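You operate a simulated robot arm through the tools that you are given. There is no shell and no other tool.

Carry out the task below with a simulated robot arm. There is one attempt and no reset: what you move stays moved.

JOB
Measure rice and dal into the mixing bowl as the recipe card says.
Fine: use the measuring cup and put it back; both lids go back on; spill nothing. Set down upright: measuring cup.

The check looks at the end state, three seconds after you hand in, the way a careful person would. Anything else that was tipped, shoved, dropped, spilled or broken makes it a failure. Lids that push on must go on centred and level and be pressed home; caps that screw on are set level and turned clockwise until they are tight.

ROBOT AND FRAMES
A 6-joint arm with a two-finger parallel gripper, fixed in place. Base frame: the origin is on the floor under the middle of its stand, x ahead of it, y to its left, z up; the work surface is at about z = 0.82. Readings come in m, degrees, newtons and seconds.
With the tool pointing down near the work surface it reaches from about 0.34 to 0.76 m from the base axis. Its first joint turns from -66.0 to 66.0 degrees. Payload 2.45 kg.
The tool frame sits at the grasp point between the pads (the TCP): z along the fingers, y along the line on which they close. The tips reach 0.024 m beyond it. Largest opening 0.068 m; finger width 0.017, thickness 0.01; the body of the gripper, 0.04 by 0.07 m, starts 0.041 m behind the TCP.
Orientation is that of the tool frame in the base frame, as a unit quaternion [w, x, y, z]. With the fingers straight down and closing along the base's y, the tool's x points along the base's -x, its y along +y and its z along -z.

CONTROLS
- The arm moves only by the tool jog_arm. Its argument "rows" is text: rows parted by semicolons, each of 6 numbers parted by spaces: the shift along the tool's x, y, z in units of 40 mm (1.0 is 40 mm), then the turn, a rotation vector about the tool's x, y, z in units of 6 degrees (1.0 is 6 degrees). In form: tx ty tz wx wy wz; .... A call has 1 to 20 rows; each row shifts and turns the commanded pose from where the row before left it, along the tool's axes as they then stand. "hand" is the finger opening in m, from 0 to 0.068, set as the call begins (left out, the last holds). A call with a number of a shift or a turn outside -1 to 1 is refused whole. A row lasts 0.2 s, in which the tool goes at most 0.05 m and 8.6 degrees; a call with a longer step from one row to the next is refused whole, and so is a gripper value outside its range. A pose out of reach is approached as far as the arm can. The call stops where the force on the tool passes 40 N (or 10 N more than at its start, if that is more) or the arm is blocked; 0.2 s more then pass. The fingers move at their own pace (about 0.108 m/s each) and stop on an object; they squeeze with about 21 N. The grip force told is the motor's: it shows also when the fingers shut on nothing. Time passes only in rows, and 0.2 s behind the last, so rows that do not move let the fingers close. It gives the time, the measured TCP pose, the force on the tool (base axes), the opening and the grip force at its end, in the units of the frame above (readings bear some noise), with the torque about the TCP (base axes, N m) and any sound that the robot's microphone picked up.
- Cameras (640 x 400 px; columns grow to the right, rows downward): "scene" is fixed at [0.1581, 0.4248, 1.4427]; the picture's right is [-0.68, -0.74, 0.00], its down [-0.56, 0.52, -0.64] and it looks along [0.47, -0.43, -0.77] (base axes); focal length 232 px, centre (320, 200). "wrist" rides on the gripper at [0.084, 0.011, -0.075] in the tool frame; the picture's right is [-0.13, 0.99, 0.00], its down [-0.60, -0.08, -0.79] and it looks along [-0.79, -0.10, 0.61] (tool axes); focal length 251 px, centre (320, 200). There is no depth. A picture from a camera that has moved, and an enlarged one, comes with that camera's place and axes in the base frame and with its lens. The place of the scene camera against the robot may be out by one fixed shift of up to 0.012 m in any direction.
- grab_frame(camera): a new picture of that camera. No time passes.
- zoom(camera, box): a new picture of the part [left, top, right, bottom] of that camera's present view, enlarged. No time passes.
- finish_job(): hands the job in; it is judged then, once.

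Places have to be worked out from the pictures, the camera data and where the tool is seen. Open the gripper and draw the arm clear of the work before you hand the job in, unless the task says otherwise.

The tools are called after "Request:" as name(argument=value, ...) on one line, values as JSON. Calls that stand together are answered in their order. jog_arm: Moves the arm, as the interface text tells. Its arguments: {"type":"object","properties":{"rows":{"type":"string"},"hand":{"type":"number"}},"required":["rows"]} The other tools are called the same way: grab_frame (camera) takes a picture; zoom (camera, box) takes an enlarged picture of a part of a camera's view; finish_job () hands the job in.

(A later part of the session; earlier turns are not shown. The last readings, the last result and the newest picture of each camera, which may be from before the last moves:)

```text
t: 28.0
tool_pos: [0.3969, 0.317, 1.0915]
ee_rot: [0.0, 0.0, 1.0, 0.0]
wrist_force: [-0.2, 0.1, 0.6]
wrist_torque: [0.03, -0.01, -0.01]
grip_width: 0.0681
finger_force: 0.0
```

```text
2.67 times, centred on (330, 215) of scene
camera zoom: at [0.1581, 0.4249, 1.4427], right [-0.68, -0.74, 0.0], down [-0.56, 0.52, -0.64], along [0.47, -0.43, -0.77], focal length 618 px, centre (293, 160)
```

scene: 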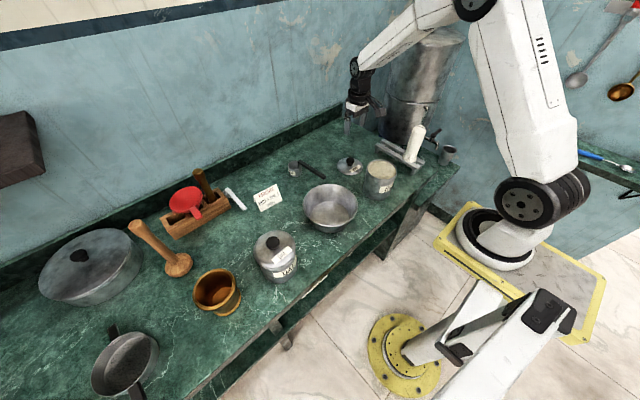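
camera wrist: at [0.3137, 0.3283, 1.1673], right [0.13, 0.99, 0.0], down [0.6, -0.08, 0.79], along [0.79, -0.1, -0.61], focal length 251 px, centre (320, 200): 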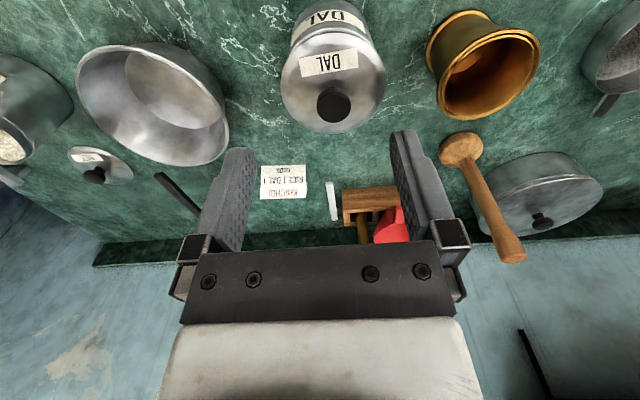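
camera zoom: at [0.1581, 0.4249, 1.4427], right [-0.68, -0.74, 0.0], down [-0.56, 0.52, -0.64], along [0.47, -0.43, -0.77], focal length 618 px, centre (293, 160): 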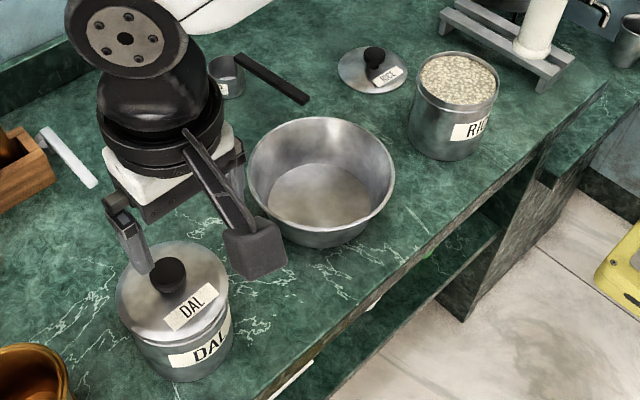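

The dal canister is in view. I'll zoom on its knob to locate it precisely.

Request:
zoom(camera="wrist", box=[272, 50, 400, 140])

Request:
zoom(camera="scene", box=[240, 220, 310, 290])

Request:
zoom(camera="wrist", box=[50, 30, 350, 230])

```text
4.44 times, centred on (336, 95) of wrist
camera zoom: at [0.3137, 0.3283, 1.1673], right [0.13, 0.99, 0.0], down [0.6, -0.08, 0.79], along [0.79, -0.1, -0.61], focal length 1118 px, centre (249, 667)
```

zoom: 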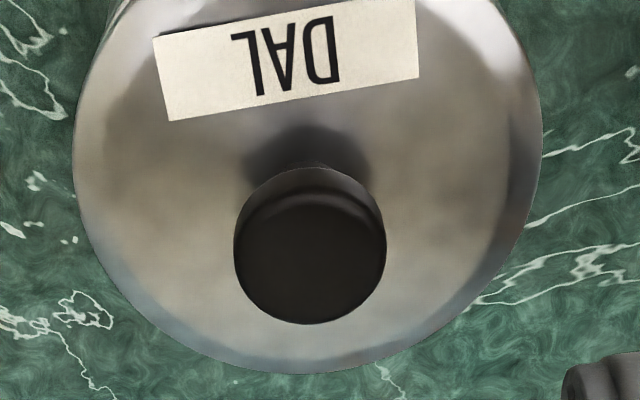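

```text
5.71 times, centred on (275, 255) of scene
camera zoom: at [0.1581, 0.4249, 1.4427], right [-0.68, -0.74, 0.0], down [-0.56, 0.52, -0.64], along [0.47, -0.43, -0.77], focal length 1324 px, centre (577, -114)
```

zoom: 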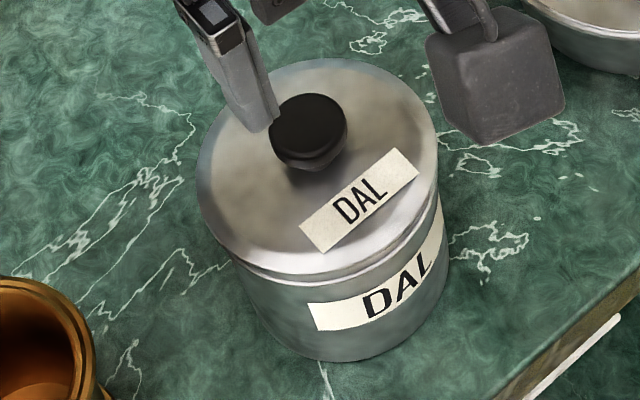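

```text
2.00 times, centred on (200, 130) of wrist
camera zoom: at [0.3137, 0.3283, 1.1673], right [0.13, 0.99, 0.0], down [0.6, -0.08, 0.79], along [0.79, -0.1, -0.61], focal length 503 px, centre (560, 340)
```

zoom: 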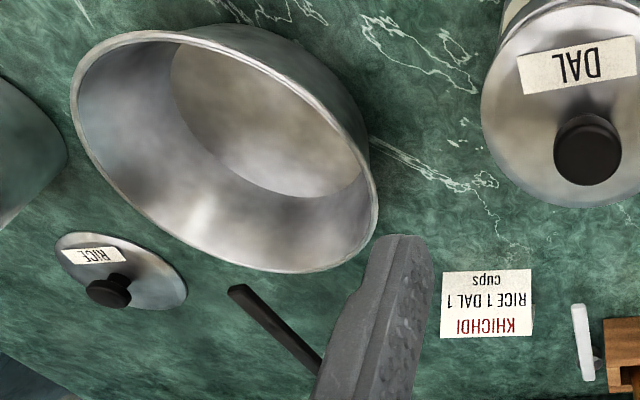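

The dal knob works out at about (0.445, 0.324, 0.960). I'll move above it and descend to just over the knob to verify.

Request:
jog_arm(rows="-0.6 0.08 0.3 0 0 0; -0.58 0.08 0.3 0 0 0; 0 0 0.8 0 0 0; 0 0 0.8 0 0 0; 0 0 0.7 0 0 0; 0 0 0 0 0 0")

Request:
zoom(camera="wrist", box=[260, 90, 380, 190])

```text
t: 29.4
tool_pos: [0.4449, 0.3229, 0.9735]
ee_rot: [0.0, 0.001, 1.0, 0.0]
wrist_force: [-0.4, 0.8, 0.4]
wrist_torque: [-0.02, 0.03, 0.02]
grip_width: 0.0679
finger_force: 0.0
```

```text
4.00 times, centred on (320, 140) of wrist
camera zoom: at [0.3614, 0.3346, 1.051], right [0.13, 0.99, 0.0], down [0.6, -0.08, 0.79], along [0.79, -0.1, -0.61], focal length 1006 px, centre (320, 440)
```

zoom: 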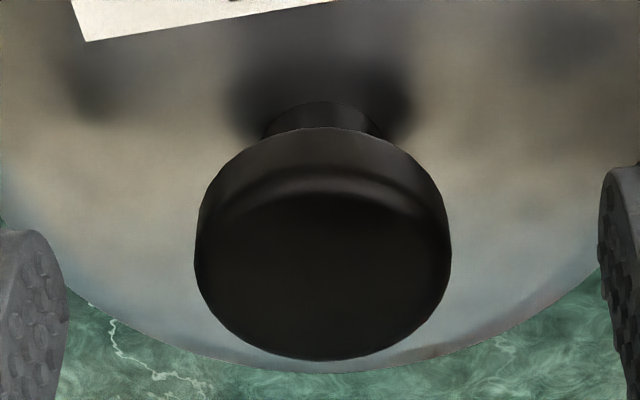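

Alignment is good, with the knob about 1.5 mm nearer and 15 mm below the TCP. I'll descend, grip and lift slightly.

Request:
jog_arm(rows="0.04 0.01 0.2 0 0 0; 0 0 0.18 0 0 0; 0 0 0 0 0 0")

Request:
jog_arm(rows="0 0 0 0 0 0; 0 0 0 0 0 0; 0 0 0 0 0 0; 0 0 0 0 0 0", hand=0.0)

Request:
jog_arm(rows="0 0 -0.05 0 0 0; 0 0 -0.1 0 0 0; 0 0 0 0 0 0")

Request:
zoom(camera="scene", box=[235, 215, 315, 290])

```text
t: 30.2
tool_pos: [0.4434, 0.3222, 0.9589]
ee_rot: [0.001, 0.0, 1.0, 0.0]
wrist_force: [-0.2, -0.2, 0.4]
wrist_torque: [0.03, -0.01, -0.01]
grip_width: 0.068
finger_force: 0.1
```

```text
t: 31.2
tool_pos: [0.4446, 0.3239, 0.9595]
ee_rot: [0.0, 0.0, 1.0, 0.0]
wrist_force: [-0.3, 0.6, 0.3]
wrist_torque: [0.01, 0.03, 0.02]
grip_width: 0.0308
finger_force: 21.4
heard: snap
```

```text
t: 32.0
tool_pos: [0.445, 0.323, 0.9654]
ee_rot: [0.0, 0.001, 1.0, 0.0]
wrist_force: [0.7, -0.7, -0.3]
wrist_torque: [-0.02, 0.02, -0.03]
grip_width: 0.031
finger_force: 21.0
```

```text
5.33 times, centred on (275, 252) of scene
camera zoom: at [0.1581, 0.4248, 1.4427], right [-0.68, -0.74, 0.0], down [-0.56, 0.52, -0.64], along [0.47, -0.43, -0.77], focal length 1236 px, centre (560, -80)
```

zoom: 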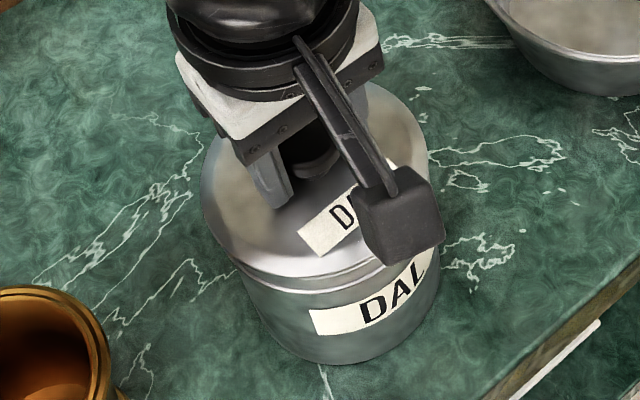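

The dal lid is coming free as well. I'll lift it clear, carry it to the open spot near (0.59, 0.33), and lower it to just above the table.

Request:
jog_arm(rows="0 0 -0.3 0 0 0; 0 0 -0.5 0 0 0; 0 0 -0.7 0 0 0; 0 0 -0.8 0 0 0; -0.73 0.035 0 0 0 0; -0.73 0.035 0 0 0 0; -0.73 0.035 0 0 0 0; -0.73 0.035 0 0 0 0; -0.73 0.035 0 0 0 0; 0 0 0.8 0 0 0; 0 0 0.8 0 0 0; 0 0 0.8 0 0 0; 0 0 0.8 0 0 0; 0 0 0.8 0 0 0; 0 0 0.5 0 0 0; 0 0 0.3 0 0 0; 0 0 0 0 0 0")

Request:
grab_frame(camera="scene")

Request:
grab_frame(camera="wrist")

```text
t: 35.6
tool_pos: [0.5914, 0.3302, 0.8649]
ee_rot: [0.0, 0.0, 1.0, 0.0]
wrist_force: [-0.2, 0.6, -0.9]
wrist_torque: [0.0, -0.04, 0.0]
grip_width: 0.0305
finger_force: 21.2
```

```text
taken
```

scene: 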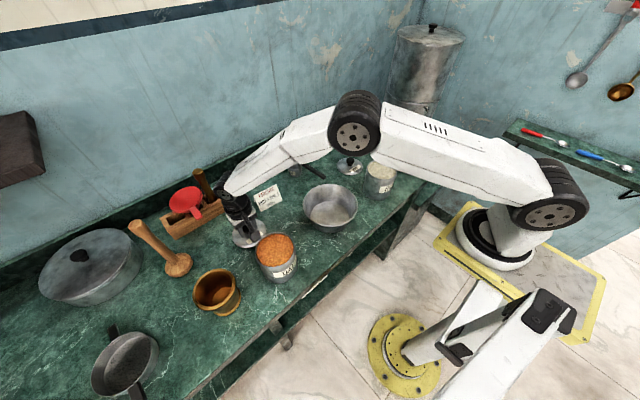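

```text
taken
camera wrist: at [0.5072, 0.3419, 0.9414], right [0.13, 0.99, 0.0], down [0.6, -0.08, 0.79], along [0.79, -0.1, -0.61], focal length 251 px, centre (320, 200)
```

wrist: 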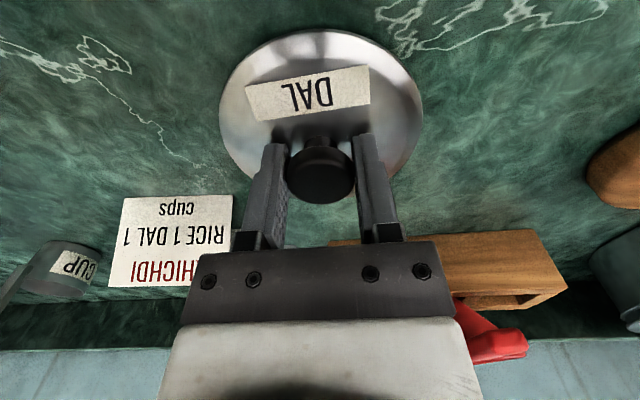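

The dal lid is about 11 mm above the table. I'll lower it to contact in fine steps.

Request:
jog_arm(rows="0 0 0.1 0 0 0; 0 0 0.1 0 0 0; 0 0 0.04 0 0 0; 0 0 0 0 0 0")

Request:
jog_arm(rows="0 0 0.04 0 0 0; 0 0 0 0 0 0; 0 0 0 0 0 0")

```text
t: 36.6
tool_pos: [0.5923, 0.3313, 0.8588]
ee_rot: [0.002, 0.001, 1.0, 0.001]
wrist_force: [5.5, -2.8, 24.3]
wrist_torque: [0.24, 2.83, 0.26]
grip_width: 0.031
finger_force: 21.7
```

```text
t: 37.4
tool_pos: [0.5936, 0.3306, 0.857]
ee_rot: [0.003, 0.001, 1.0, 0.003]
wrist_force: [10.6, -4.3, 36.2]
wrist_torque: [0.42, 4.11, 0.44]
grip_width: 0.0307
finger_force: 20.8
```

The large torque about y means the wrist camera housing is touching something behind the TCP, most likely the dal canister rim. I'll back straight up and check.

Request:
jog_arm(rows="0 0 -0.1 0 0 0; 0 0 -0.2 0 0 0; 0 0 -0.5 0 0 0; 0 0 -0.8 0 0 0; 0 0 0 0 0 0")

Request:
grab_frame(camera="scene")

Request:
zoom(camera="scene", box=[225, 200, 325, 290])

Request:
grab_frame(camera="wrist")

```text
t: 38.6
tool_pos: [0.5905, 0.3307, 0.9166]
ee_rot: [0.0, 0.0, 1.0, -0.001]
wrist_force: [0.1, 1.1, -0.5]
wrist_torque: [-0.01, 0.03, 0.01]
grip_width: 0.0308
finger_force: 21.3
```

```text
taken
```

scene: 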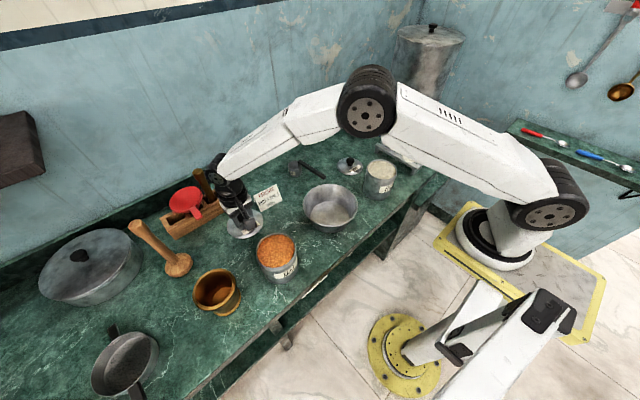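

```text
4.44 times, centred on (275, 245) of scene
camera zoom: at [0.1581, 0.4248, 1.4427], right [-0.68, -0.74, 0.0], down [-0.56, 0.52, -0.64], along [0.47, -0.43, -0.77], focal length 1030 px, centre (520, 0)
```

zoom: 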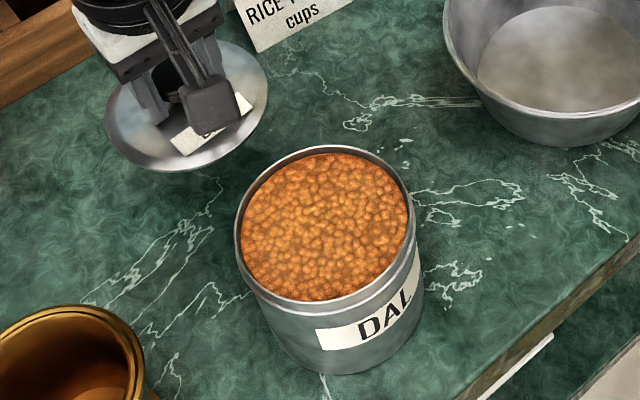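

```text
taken
camera wrist: at [0.5068, 0.3417, 0.9942], right [0.13, 0.99, 0.0], down [0.6, -0.08, 0.79], along [0.79, -0.1, -0.61], focal length 251 px, centre (320, 200)
```

wrist: 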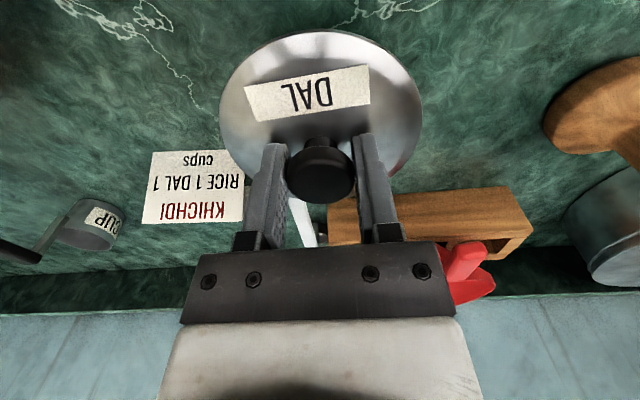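

The canister looks upright with no spill. I'll compare its position with the original view before carrying on.

Request:
zoom(camera="scene", box=[235, 220, 315, 290])

```text
5.71 times, centred on (275, 255) of scene
camera zoom: at [0.1581, 0.4248, 1.4427], right [-0.68, -0.74, 0.0], down [-0.56, 0.52, -0.64], along [0.47, -0.43, -0.77], focal length 1324 px, centre (577, -114)
```

zoom: 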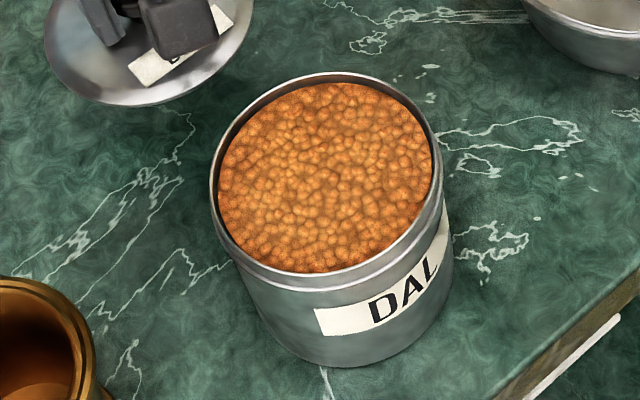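

The dal canister slid only about 4 mm, is still upright, and nothing spilled. I'll set the lid farther back near (0.635, 0.345) so the camera housing clears it.

Request:
jog_arm(rows="-0.55 0.18 0 0 0 0; -0.55 0.18 0 0 0 0; 0 0 0.5 0 0 0; 0 0 0.4 0 0 0; 0 0 0 0 0 0")

Request:
grab_frame(camera="wrist")

Request:
zoom(camera="scene", box=[200, 180, 300, 270])

```text
t: 39.8
tool_pos: [0.6349, 0.3439, 0.8818]
ee_rot: [0.0, 0.0, 1.0, 0.001]
wrist_force: [-0.1, -0.4, -0.2]
wrist_torque: [0.05, 0.0, -0.01]
grip_width: 0.0308
finger_force: 20.6
```

```text
taken
camera wrist: at [0.5508, 0.3564, 0.9585], right [0.13, 0.99, 0.0], down [0.6, -0.08, 0.79], along [0.79, -0.1, -0.61], focal length 251 px, centre (320, 200)
```

wrist: 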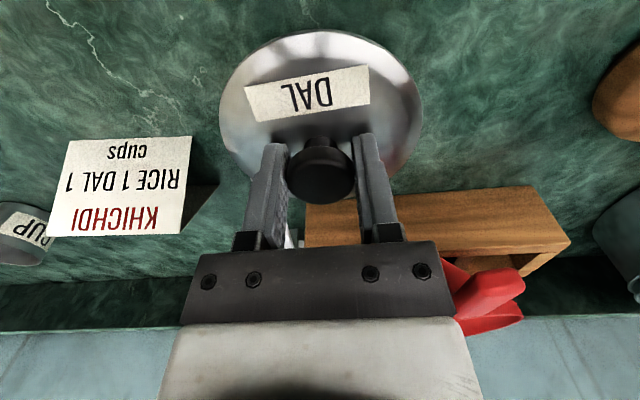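

```text
4.44 times, centred on (250, 225) of scene
camera zoom: at [0.1581, 0.4248, 1.4427], right [-0.68, -0.74, 0.0], down [-0.56, 0.52, -0.64], along [0.47, -0.43, -0.77], focal length 1030 px, centre (631, 89)
```

zoom: 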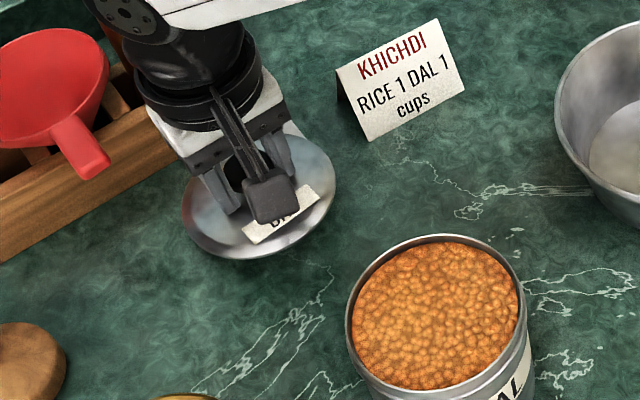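

The spot is clear all round. I'll lower the lid to contact.

Request:
jog_arm(rows="0 0 0.25 0 0 0; 0 0 0.25 0 0 0; 0 0 0.07 0 0 0; 0 0 0 0 0 0")

Request:
jog_arm(rows="0 0 0.05 0 0 0; 0 0 0 0 0 0; 0 0 0 0 0 0")

```text
t: 40.8
tool_pos: [0.6342, 0.348, 0.8622]
ee_rot: [0.003, -0.001, 1.0, 0.003]
wrist_force: [-5.6, 7.8, 24.4]
wrist_torque: [-0.77, -0.83, 0.12]
grip_width: 0.0315
finger_force: 21.0
```

```text
t: 41.6
tool_pos: [0.6358, 0.3473, 0.8615]
ee_rot: [0.003, 0.0, 1.0, 0.003]
wrist_force: [-10.8, 8.4, 30.5]
wrist_torque: [-0.61, -0.29, -0.11]
grip_width: 0.0314
finger_force: 20.9
```

Contact came early at about (+0.04, −0.04) from the TCP, so the lid edge is resting on something, likely the white scoop's handle tip. I'll raise straight up and look.

Request:
jog_arm(rows="0 0 -0.1 0 0 0; 0 0 -0.2 0 0 0; 0 0 -0.5 0 0 0; 0 0 -0.7 0 0 0; 0 0 0 0 0 0")

Request:
zoom(camera="scene", box=[200, 165, 300, 255])

Request:
grab_frame(camera="wrist")

```text
t: 42.8
tool_pos: [0.6349, 0.3445, 0.917]
ee_rot: [0.001, 0.0, 1.0, 0.0]
wrist_force: [0.4, -0.1, -1.1]
wrist_torque: [-0.01, 0.01, -0.02]
grip_width: 0.031
finger_force: 20.6
```

```text
4.44 times, centred on (250, 210) of scene
camera zoom: at [0.1581, 0.4248, 1.4427], right [-0.68, -0.74, 0.0], down [-0.56, 0.52, -0.64], along [0.47, -0.43, -0.77], focal length 1030 px, centre (631, 156)
```

zoom: 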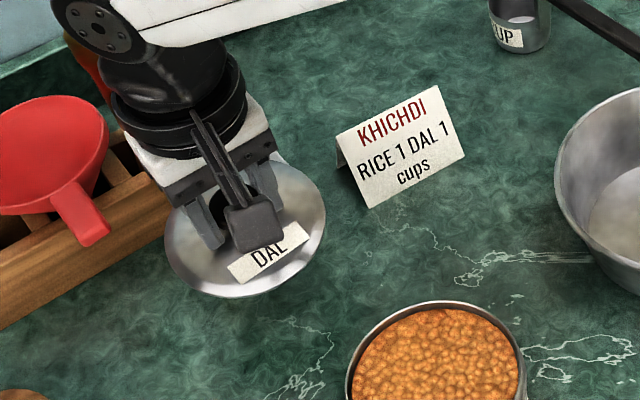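

```text
taken
camera wrist: at [0.551, 0.3557, 0.9939], right [0.13, 0.99, 0.0], down [0.6, -0.08, 0.79], along [0.79, -0.1, -0.61], focal length 251 px, centre (320, 200)
```

wrist: 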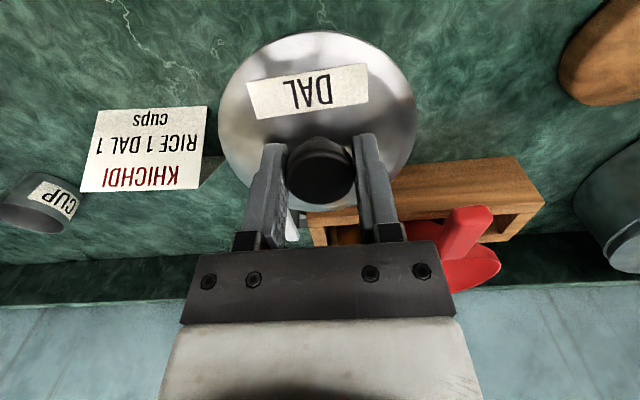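

I can't see the scoop behind the gripper. I'll back the lid away and turn the tool 45°, so the camera housing will clear both the canister and the bowl, then look.

Request:
jog_arm(rows="0.45 -0.12 -0.6 0 0 0; 0.45 -0.12 -0.6 0 0 0; 0.47 -0.13 -0.4 0 0 0; 0 0 0 0 0 -1; 0 0 0 0 0 -1; 0 0 0 0 0 -1; 0 0 0 0 0 -1; 0 0 0 0 0 -1; 0 0 0 0 0 -1; 0 0 0 0 0 -1; 0 0 0 0 0 -0.5; 0 0 0 0 0 0")

Request:
grab_frame(camera="wrist")

Request:
zoom(camera="scene", box=[160, 150, 300, 270])

Request:
zoom(camera="scene", box=[215, 175, 260, 220])

```text
t: 45.4
tool_pos: [0.5796, 0.3323, 0.9818]
ee_rot: [0.0, -0.384, 0.924, 0.001]
wrist_force: [-0.2, 0.3, -0.2]
wrist_torque: [-0.01, -0.01, 0.03]
grip_width: 0.0311
finger_force: 20.9
```

```text
taken
camera wrist: at [0.5127, 0.279, 1.0578], right [-0.61, 0.79, 0.0], down [0.48, 0.37, 0.79], along [0.63, 0.48, -0.61], focal length 251 px, centre (320, 200)
```

wrist: 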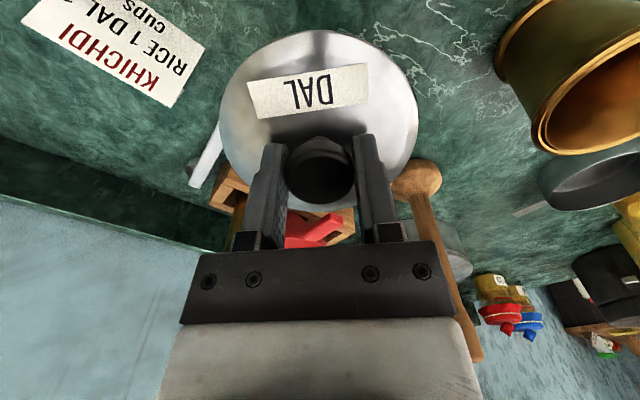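

```text
3.33 times, centred on (230, 210) of scene
camera zoom: at [0.1581, 0.4248, 1.4427], right [-0.68, -0.74, 0.0], down [-0.56, 0.52, -0.64], along [0.47, -0.43, -0.77], focal length 772 px, centre (620, 167)
```

zoom: 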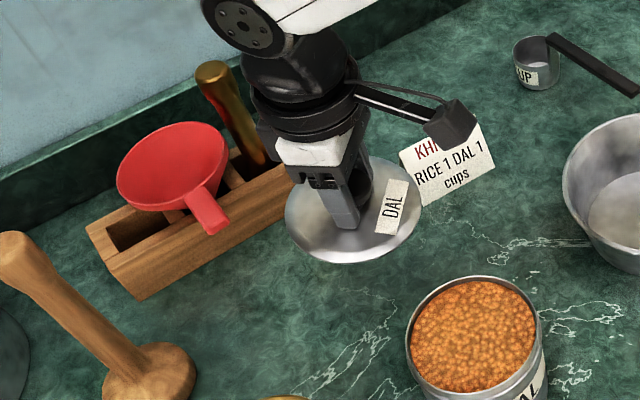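

```text
8.89 times, centred on (238, 198) of scene
camera zoom: at [0.1581, 0.4248, 1.4427], right [-0.68, -0.74, 0.0], down [-0.56, 0.52, -0.64], along [0.47, -0.43, -0.77], focal length 2060 px, centre (1053, 222)
```

zoom: 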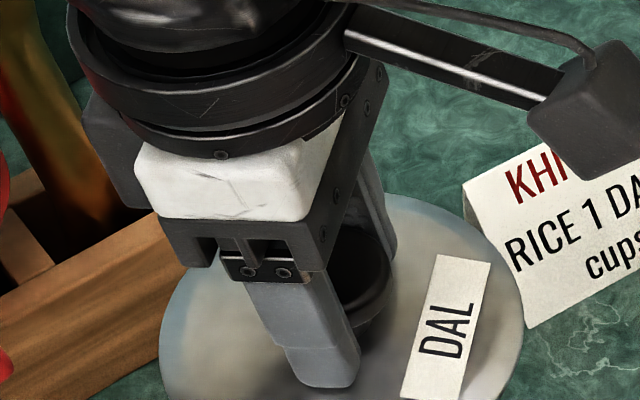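

I'll zoom the wrist view on the white scoop to see whether it was disturbed, and recheck the lid clearances.

Request:
zoom(camera="wrist", box=[20, 0, 260, 230])

Request:
zoom(camera="wrist", box=[170, 110, 240, 200])

```text
1.74 times, centred on (140, 115) of wrist
camera zoom: at [0.5127, 0.279, 1.0578], right [-0.61, 0.79, 0.0], down [0.48, 0.37, 0.79], along [0.63, 0.48, -0.61], focal length 437 px, centre (633, 348)
```

zoom: 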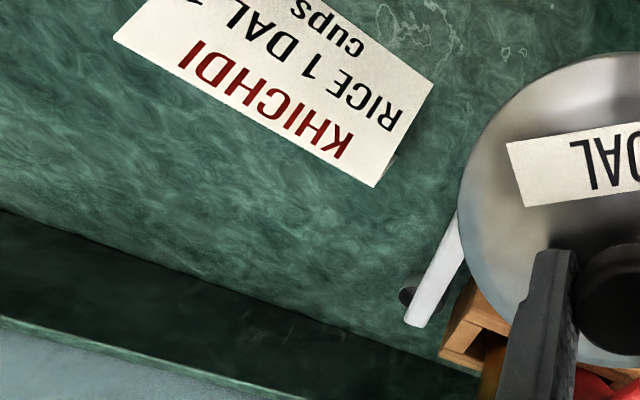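

```text
4.44 times, centred on (205, 155) of wrist
camera zoom: at [0.5127, 0.279, 1.0578], right [-0.61, 0.79, 0.0], down [0.48, 0.37, 0.79], along [0.63, 0.48, -0.61], focal length 1118 px, centre (831, 400)
```

zoom: 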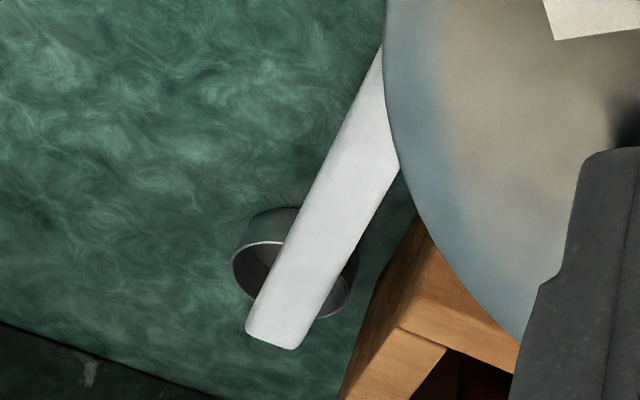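

The small scoop still stands upright. I'll lower the lid here with the 45° yaw and watch for contact.

Request:
jog_arm(rows="0 0 0.8 0 0 0; 0 0 0.8 0 0 0; 0 0 0.7 0 0 0; 0 0 0.4 0 0 0; 0 0 0 0 0 0")

Request:
jog_arm(rows="0 0 0.07 0 0 0; 0 0 0.07 0 0 0; 0 0 0 0 0 0")

Request:
zoom(camera="scene", box=[200, 180, 300, 270])

```text
t: 46.6
tool_pos: [0.5788, 0.3305, 0.8737]
ee_rot: [0.001, -0.383, 0.924, 0.0]
wrist_force: [-0.1, -0.4, -1.3]
wrist_torque: [-0.01, 0.01, -0.02]
grip_width: 0.031
finger_force: 21.3
```

```text
t: 47.4
tool_pos: [0.5794, 0.3303, 0.868]
ee_rot: [-0.001, -0.382, 0.924, 0.0]
wrist_force: [-1.0, 0.5, -0.6]
wrist_torque: [0.01, 0.01, -0.01]
grip_width: 0.0309
finger_force: 20.9
```

```text
4.44 times, centred on (250, 225) of scene
camera zoom: at [0.1581, 0.4248, 1.4427], right [-0.68, -0.74, 0.0], down [-0.56, 0.52, -0.64], along [0.47, -0.43, -0.77], focal length 1030 px, centre (631, 89)
```

zoom: 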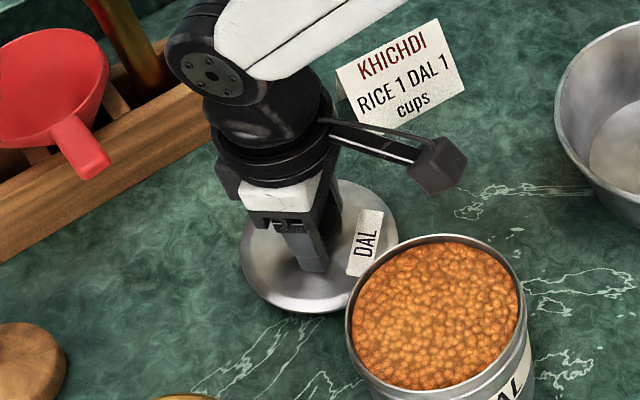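

There's clearance everywhere. I'll continue down in small steps to contact.

Request:
jog_arm(rows="0 0 0.07 0 0 0; 0 0 0.07 0 0 0; 0 0 0 0 0 0")

Request:
jog_arm(rows="0 0 0.05 0 0 0; 0 0 0 0 0 0; 0 0 0 0 0 0")

Request:
jog_arm(rows="0 0 0.05 0 0 0; 0 0 0 0 0 0; 0 0 0 0 0 0")

```text
t: 48.2
tool_pos: [0.5802, 0.3295, 0.8615]
ee_rot: [0.001, -0.383, 0.924, 0.0]
wrist_force: [-0.6, 0.3, -0.4]
wrist_torque: [-0.01, -0.01, 0.02]
grip_width: 0.0307
finger_force: 21.1
```

```text
t: 49.0
tool_pos: [0.5801, 0.3297, 0.8605]
ee_rot: [0.001, -0.383, 0.924, 0.0]
wrist_force: [-1.2, 0.4, 8.8]
wrist_torque: [-0.24, 0.39, 0.0]
grip_width: 0.0312
finger_force: 20.9
```

```text
t: 49.8
tool_pos: [0.5802, 0.3309, 0.8592]
ee_rot: [0.002, -0.383, 0.924, 0.001]
wrist_force: [4.4, 4.2, 14.0]
wrist_torque: [-0.34, 0.31, 0.04]
grip_width: 0.0309
finger_force: 20.9
```

The lid is tilted about 3° in the grip from the earlier bump, so its low edge touches first. I'll press it a little more to level it, then release.

Request:
jog_arm(rows="0 0 0.05 0 0 0; 0 0 0 0 0 0; 0 0 0 0 0 0")

Request:
jog_arm(rows="0 0 0.04 0 0 0; 0 0 0 0 0 0; 0 0 0 0 0 0")

```text
t: 50.6
tool_pos: [0.5803, 0.3302, 0.8562]
ee_rot: [0.001, -0.383, 0.924, 0.0]
wrist_force: [3.1, 3.8, 12.7]
wrist_torque: [-0.34, 0.33, 0.01]
grip_width: 0.0307
finger_force: 21.1
```

```text
t: 51.4
tool_pos: [0.5795, 0.3291, 0.8534]
ee_rot: [0.0, -0.383, 0.924, 0.0]
wrist_force: [2.0, 3.3, 11.6]
wrist_torque: [-0.31, 0.35, -0.09]
grip_width: 0.031
finger_force: 20.9
```

The lid is close to level now. I'll open the gripper and rise straight up.

Request:
jog_arm(rows="0 0 -0.03 0 0 0; 0 0 0 0 0 0; 0 0 0 0 0 0; 0 0 0 0 0 0; 0 0 -0.3 0 0 0; 0 0 -0.6 0 0 0; 0 0 -1 0 0 0; 0 0 -1 0 0 0; 0 0 -1 0 0 0; 0 0 0 0 0 0", hand=0.068)

Request:
grab_frame(camera="wrist")

Request:
grab_frame(camera="scene")

```text
t: 53.6
tool_pos: [0.5799, 0.3296, 1.013]
ee_rot: [0.0, -0.383, 0.924, 0.0]
wrist_force: [0.7, -0.1, 0.6]
wrist_torque: [0.0, -0.04, 0.0]
grip_width: 0.0681
finger_force: 0.1
```

```text
taken
camera wrist: at [0.5132, 0.2785, 1.0897], right [-0.61, 0.79, 0.0], down [0.48, 0.37, 0.79], along [0.63, 0.48, -0.61], focal length 251 px, centre (320, 200)
```

wrist: 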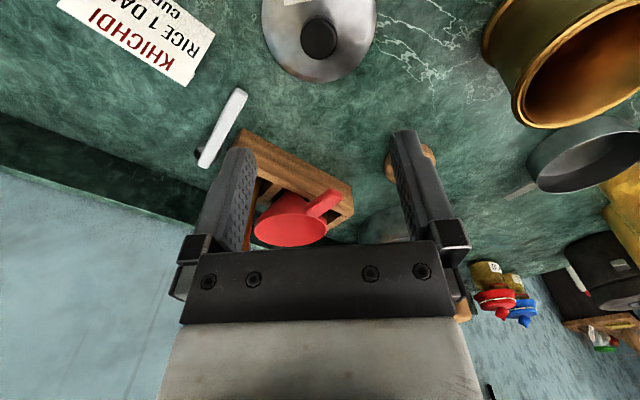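

```text
taken
```

scene: 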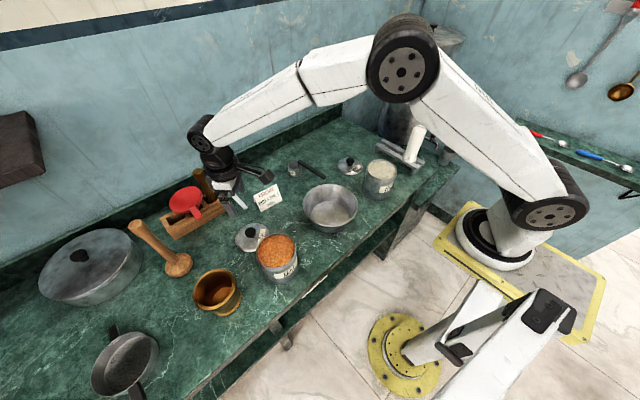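

The dal lid is down flat at about (0.58, 0.33). I'll rotate back to zero yaw and move toward the measuring cup for a close look.

Request:
jog_arm(rows="0 0 -0.5 0 0 1; 0 0 -0.5 0 0 1; 0 0 -0.5 0 0 1; 0 0 0 0 0 1; 0 0 0 0 0 1; 0 0 0 0 0 1; 0 0 0 0 0 1; 0 0 0 0 0 0.5; 0.07 -0.875 0 0 0 0; 0.07 -0.875 0 0 0 0; 0.07 -0.875 0 0 0 0; 0.07 -0.875 0 0 0 0; 0.07 -0.875 0 0 0 0; 0.07 -0.875 0 0 0 0; 0.07 -0.875 0 0 0 0; 0 -0.875 0 0 0 0; 0 0 0 0 0 0")

Request:
grab_frame(camera="wrist")

Request:
zoom(camera="scene", box=[160, 150, 300, 270])

```text
t: 57.2
tool_pos: [0.5601, 0.0496, 1.0712]
ee_rot: [-0.001, 0.0, 1.0, 0.0]
wrist_force: [-0.2, -0.8, -0.2]
wrist_torque: [0.02, 0.03, -0.03]
grip_width: 0.0682
finger_force: 0.0
```

```text
taken
camera wrist: at [0.4767, 0.0603, 1.1474], right [0.13, 0.99, 0.0], down [0.6, -0.08, 0.79], along [0.79, -0.1, -0.61], focal length 251 px, centre (320, 200)
```

wrist: 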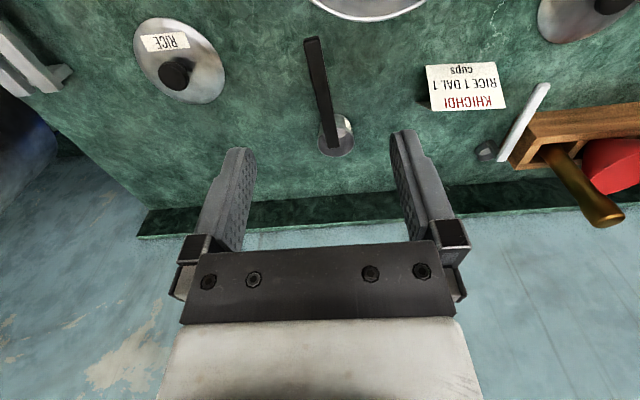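

```text
3.33 times, centred on (230, 210) of scene
camera zoom: at [0.1581, 0.4248, 1.4427], right [-0.68, -0.74, 0.0], down [-0.56, 0.52, -0.64], along [0.47, -0.43, -0.77], focal length 772 px, centre (620, 167)
```

zoom: 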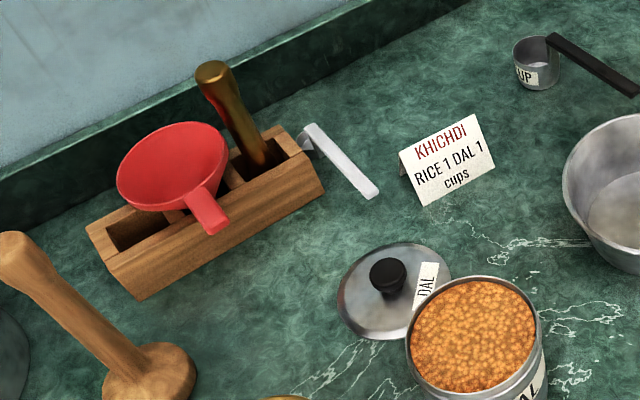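

Let me take the same zoom as at the start to check whether the white scoop shifted, and zoom on the cup handle.

Request:
zoom(camera="scene", box=[160, 150, 270, 250])

Request:
zoom(camera="wrist", box=[260, 20, 400, 170])

Request:
zoom(camera="scene", box=[275, 145, 339, 185])

```text
4.00 times, centred on (215, 200) of scene
camera zoom: at [0.1581, 0.4248, 1.4427], right [-0.68, -0.74, 0.0], down [-0.56, 0.52, -0.64], along [0.47, -0.43, -0.77], focal length 927 px, centre (740, 200)
```

zoom: 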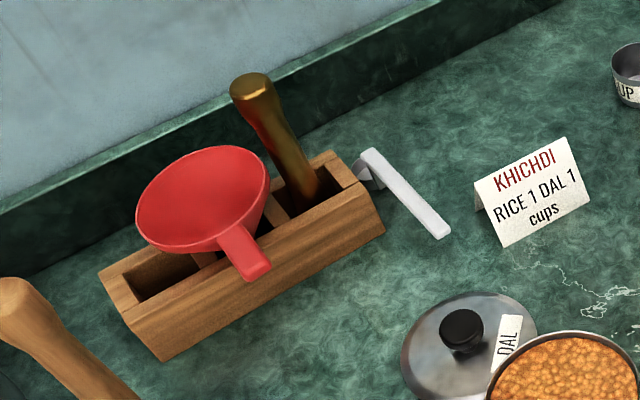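

```text
2.67 times, centred on (330, 95) of wrist
camera zoom: at [0.4767, 0.0603, 1.1474], right [0.13, 0.99, 0.0], down [0.6, -0.08, 0.79], along [0.79, -0.1, -0.61], focal length 670 px, centre (293, 480)
```

zoom: 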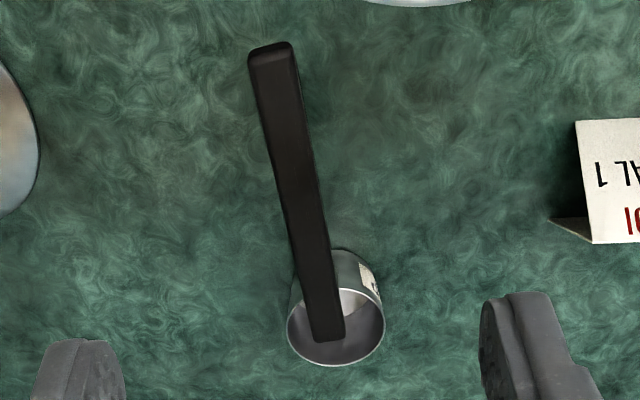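

```text
10.00 times, centred on (307, 165) of scene
camera zoom: at [0.1581, 0.4248, 1.4427], right [-0.68, -0.74, 0.0], down [-0.56, 0.52, -0.64], along [0.47, -0.43, -0.77], focal length 2317 px, centre (450, 550)
```

zoom: 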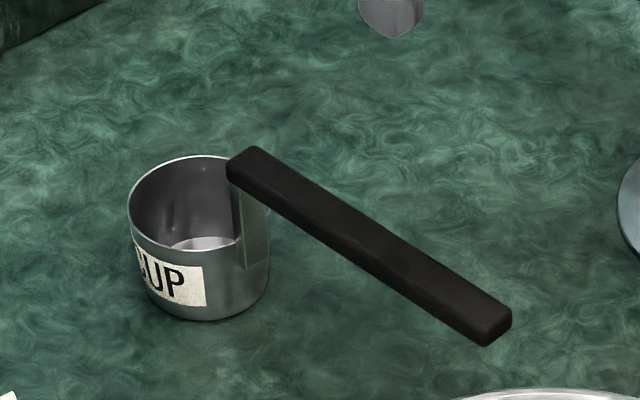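

The scoop barely shifted (about 1 px) and is upright. The cup handle runs from about (0.566, 0.042) to (0.692, 0.050) with its top near z 0.896. I'll line up above its middle with a 3.4° yaw and descend partway.

Request:
jog_arm(rows="-0.69 -0.055 0.4 0 0 -0.29; -0.69 -0.055 0.4 0 0 -0.28; 0 0 0.8 0 0 0; 0 0 0.8 0 0 0; 0 0 0.8 0 0 0; 0 0 0.4 0 0 0; 0 0 0 0 0 0")

Request:
grab_frame(camera="wrist")

Request:
zoom(camera="scene", box=[275, 130, 345, 190])

```text
t: 58.8
tool_pos: [0.6155, 0.0463, 0.9274]
ee_rot: [0.0, -0.029, 1.0, 0.0]
wrist_force: [-0.8, -0.3, 0.1]
wrist_torque: [0.0, 0.0, -0.05]
grip_width: 0.0679
finger_force: 0.1
```

```text
taken
camera wrist: at [0.5315, 0.0529, 1.004], right [0.07, 1.0, 0.0], down [0.61, -0.04, 0.79], along [0.79, -0.06, -0.61], focal length 251 px, centre (320, 200)
```

wrist: 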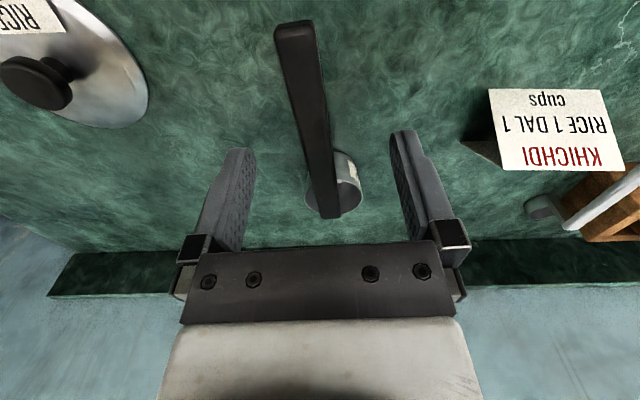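

```text
6.67 times, centred on (310, 160) of scene
camera zoom: at [0.1581, 0.4248, 1.4427], right [-0.68, -0.74, 0.0], down [-0.56, 0.52, -0.64], along [0.47, -0.43, -0.77], focal length 1545 px, centre (387, 467)
```

zoom: 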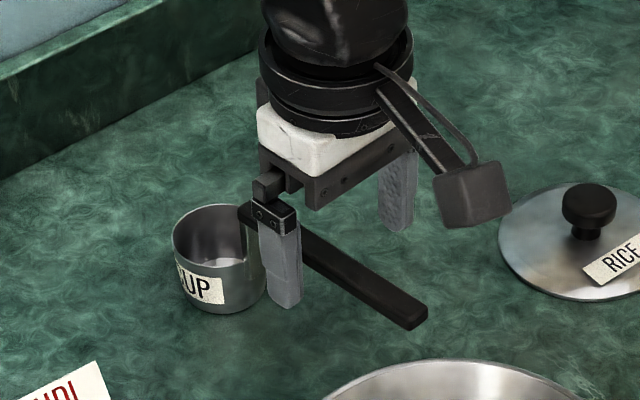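

The handle is centred between the fingers. I'll descend to handle height and close.

Request:
jog_arm(rows="0 0 0.5 0 0 0; 0 0 0.45 0 0 0; 0 0 0 0 0 0")

Request:
jog_arm(rows="0 0 0 0 0 0; 0 0 0 0 0 0; 0 0 0 0 0 0; 0 0 0 0 0 0", hand=0.0)

Request:
grab_frame(camera="wrist")

Request:
zoom(camera="scene", box=[275, 130, 345, 190])

```text
t: 59.6
tool_pos: [0.6156, 0.046, 0.8896]
ee_rot: [0.0, -0.03, 1.0, 0.0]
wrist_force: [0.3, -0.6, -0.2]
wrist_torque: [-0.03, 0.01, -0.03]
grip_width: 0.0679
finger_force: 0.1
```

```text
t: 60.6
tool_pos: [0.6151, 0.045, 0.8887]
ee_rot: [0.0, -0.03, 1.0, 0.0]
wrist_force: [-0.3, 0.8, 0.7]
wrist_torque: [-0.02, 0.07, -0.02]
grip_width: 0.0155
finger_force: 20.7
```

```text
taken
camera wrist: at [0.5313, 0.0524, 0.966], right [0.07, 1.0, 0.0], down [0.61, -0.04, 0.79], along [0.79, -0.06, -0.61], focal length 251 px, centre (320, 200)
```

wrist: 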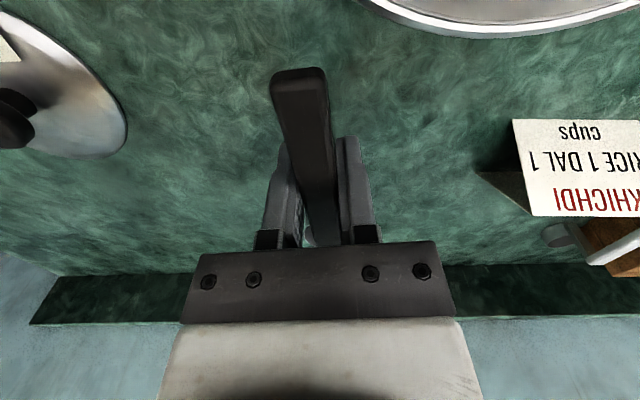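

```text
6.67 times, centred on (310, 160) of scene
camera zoom: at [0.1582, 0.4248, 1.4427], right [-0.68, -0.74, 0.0], down [-0.56, 0.52, -0.64], along [0.47, -0.43, -0.77], focal length 1545 px, centre (387, 467)
```

zoom: 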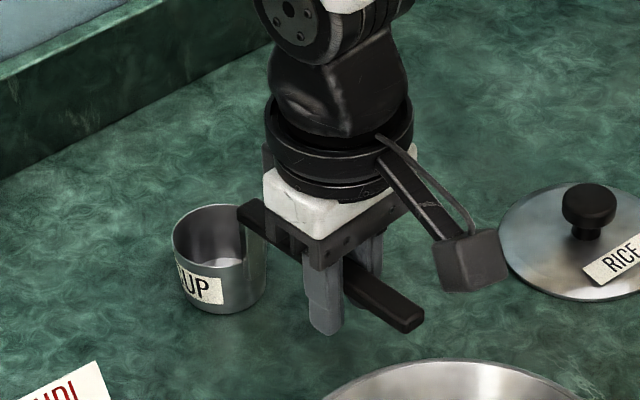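

The handle is gripped with a 15.5 mm opening, and the pick pose is near TCP (0.615, 0.0455, 0.891). I'll lift gently and check the cup stays level.

Request:
jog_arm(rows="0 0 -0.15 0 0 0; 0 0 -0.3 0 0 0; 0 0 -0.5 0 0 0; 0 0 -0.7 0 0 0; 0 0 -0.7 0 0 0; 0 0 0 0 0 0")

Request:
zoom(camera="scene", box=[275, 110, 345, 180])

Request:
grab_frame(camera="wrist")

```text
t: 62.0
tool_pos: [0.616, 0.0465, 0.9827]
ee_rot: [0.001, -0.03, 1.0, 0.0]
wrist_force: [-0.2, 0.2, -0.8]
wrist_torque: [0.02, 0.13, 0.01]
grip_width: 0.0154
finger_force: 21.7
```

```text
5.71 times, centred on (310, 145) of scene
camera zoom: at [0.1582, 0.4248, 1.4427], right [-0.68, -0.74, 0.0], down [-0.56, 0.52, -0.64], along [0.47, -0.43, -0.77], focal length 1324 px, centre (377, 514)
```

zoom: 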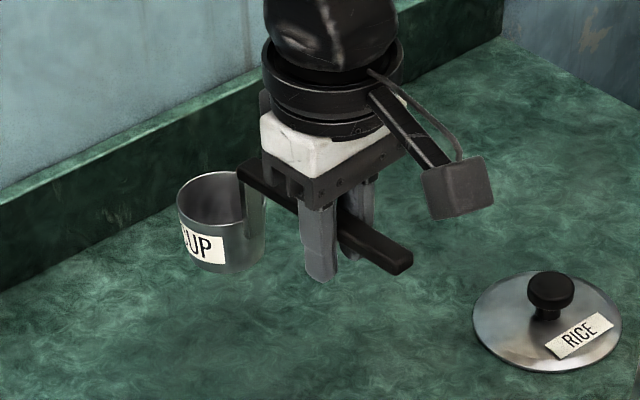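

```text
taken
camera wrist: at [0.5309, 0.0524, 1.0599], right [0.07, 1.0, 0.0], down [0.61, -0.04, 0.79], along [0.79, -0.06, -0.61], focal length 251 px, centre (320, 200)
```

wrist: 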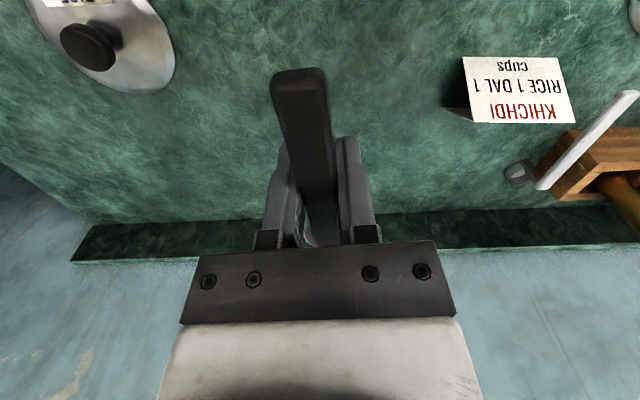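

The cup is held level and is light, about 0.1 kg. I'll carry it empty over to hover above the rice canister with the gripper on the robot side.

Request:
jog_arm(rows="0 0 -0.9 0 0 0.29; 0 0 -0.9 0 0 0.28; 0.72 -0.43 0 0 0 0; 0.72 -0.43 0 0 0 0; 0.72 -0.43 0 0 0 0; 0.72 -0.43 0 0 0 0; 0.72 -0.43 0 0 0 0; 0.72 -0.43 0 0 0 0; 0.72 -0.43 0 0 0 0; 0.72 -0.43 0 0 0 0; 0.72 -0.43 0 0 0 0; 0 0 0 0 0 0")

Request:
grab_frame(camera="scene")

Request:
zoom(camera="scene", box=[330, 120, 430, 210])

Request:
grab_frame(camera="wrist")

```text
t: 64.6
tool_pos: [0.3551, -0.1081, 1.054]
ee_rot: [0.0, 0.001, 1.0, 0.0]
wrist_force: [-0.2, 0.2, -0.7]
wrist_torque: [-0.02, 0.1, -0.03]
grip_width: 0.0154
finger_force: 21.3
```

```text
taken
```

scene: 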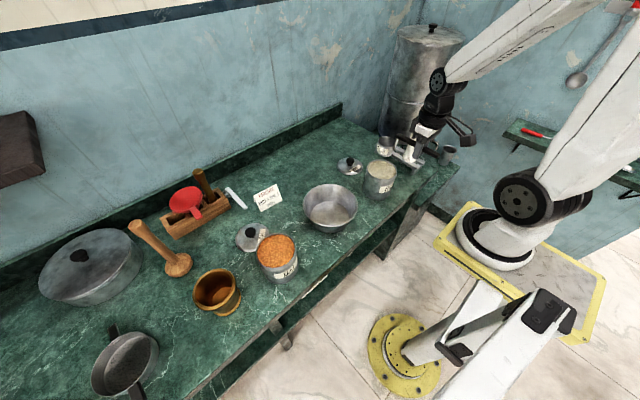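

```text
4.44 times, centred on (380, 165) of scene
camera zoom: at [0.1581, 0.4248, 1.4427], right [-0.68, -0.74, 0.0], down [-0.56, 0.52, -0.64], along [0.47, -0.43, -0.77], focal length 1030 px, centre (53, 356)
```

zoom: 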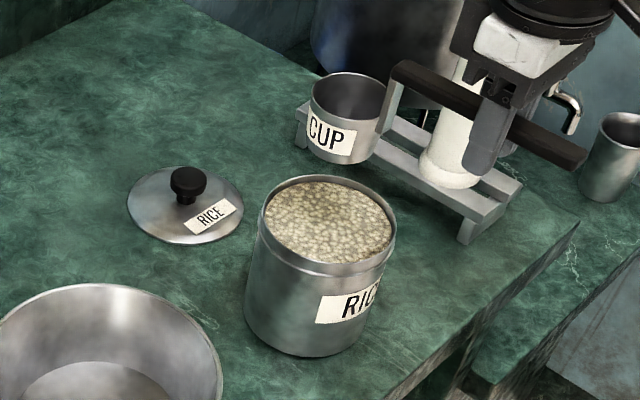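

```text
taken
camera wrist: at [0.2716, -0.0976, 1.1318], right [0.13, 0.99, 0.0], down [0.6, -0.08, 0.79], along [0.79, -0.1, -0.61], focal length 251 px, centre (320, 200)
```

wrist: 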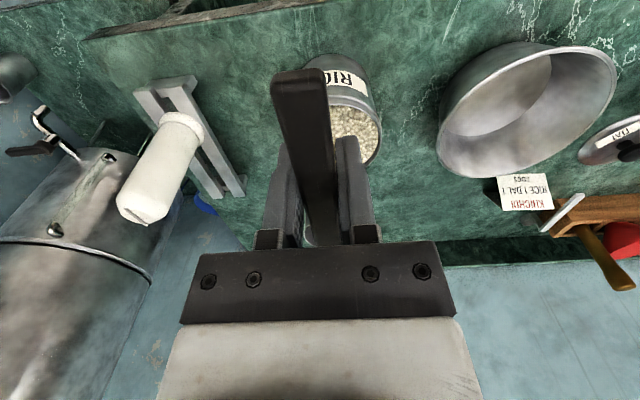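

The cup is above the rice canister. I'll shift 4 mm toward the robot to centre it and lower until the cup bottom is just above the grain, then look.

Request:
jog_arm(rows="0.1 0.03 0.6 0 0 0; 0 0 0.7 0 0 0; 0 0 0 0 0 0")

Request:
zoom(camera="scene", box=[340, 130, 420, 205])

```text
t: 65.4
tool_pos: [0.3525, -0.1065, 1.0044]
ee_rot: [0.0, 0.001, 1.0, 0.0]
wrist_force: [0.0, -0.7, -1.3]
wrist_torque: [0.03, 0.1, -0.01]
grip_width: 0.0153
finger_force: 21.4
```

```text
5.33 times, centred on (380, 168) of scene
camera zoom: at [0.1582, 0.4248, 1.4427], right [-0.68, -0.74, 0.0], down [-0.56, 0.52, -0.64], along [0.47, -0.43, -0.77], focal length 1236 px, centre (0, 373)
```

zoom: 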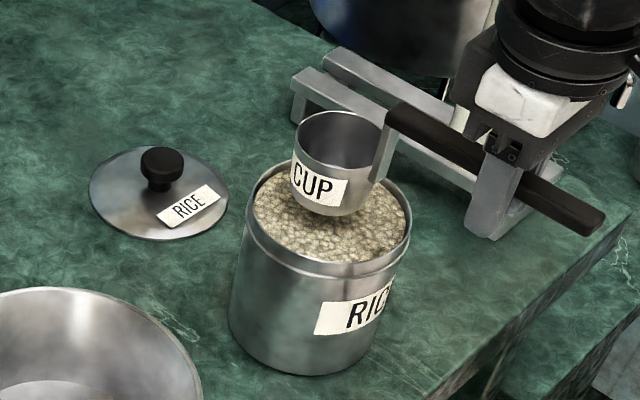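

The cup is centred over the grain and just above it. I'll lower it in small steps and watch for resistance.

Request:
jog_arm(rows="0 0 0.2 0 0 0; 0 0 0.2 0 0 0; 0 0 0 0 0 0")

Request:
zoom(camera="scene", box=[340, 130, 420, 205])

```text
t: 66.2
tool_pos: [0.3524, -0.107, 0.986]
ee_rot: [0.0, 0.0, 1.0, 0.0]
wrist_force: [0.5, 0.5, -0.5]
wrist_torque: [-0.01, 0.05, 0.01]
grip_width: 0.0155
finger_force: 21.4
```

```text
5.33 times, centred on (380, 168) of scene
camera zoom: at [0.1582, 0.4248, 1.4427], right [-0.68, -0.74, 0.0], down [-0.56, 0.52, -0.64], along [0.47, -0.43, -0.77], focal length 1236 px, centre (0, 373)
```

zoom: 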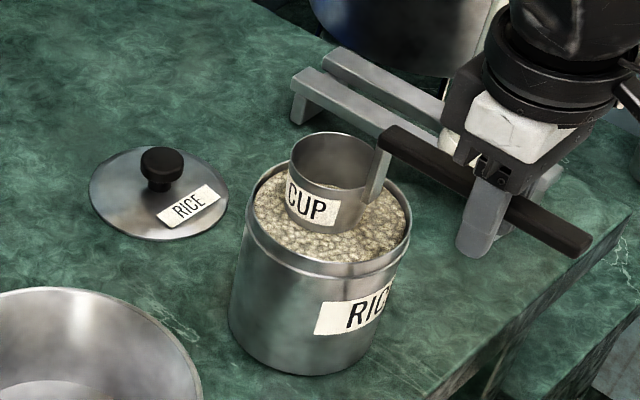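

No real resistance yet. I'll lower another 12 mm.

Request:
jog_arm(rows="0 0 0.15 0 0 0; 0 0 0.15 0 0 0; 0 0 0 0 0 0")

Request:
zoom(camera="scene", box=[340, 130, 420, 205])

```text
t: 67.0
tool_pos: [0.3526, -0.1079, 0.9748]
ee_rot: [0.0, -0.001, 1.0, 0.0]
wrist_force: [-0.7, -0.4, -0.4]
wrist_torque: [-0.01, 0.08, 0.0]
grip_width: 0.0155
finger_force: 20.7
```

```text
5.33 times, centred on (380, 168) of scene
camera zoom: at [0.1582, 0.4248, 1.4427], right [-0.68, -0.74, 0.0], down [-0.56, 0.52, -0.64], along [0.47, -0.43, -0.77], focal length 1236 px, centre (0, 373)
```

zoom: 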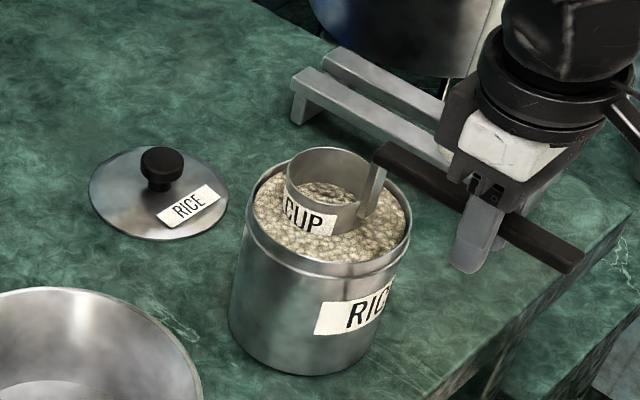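

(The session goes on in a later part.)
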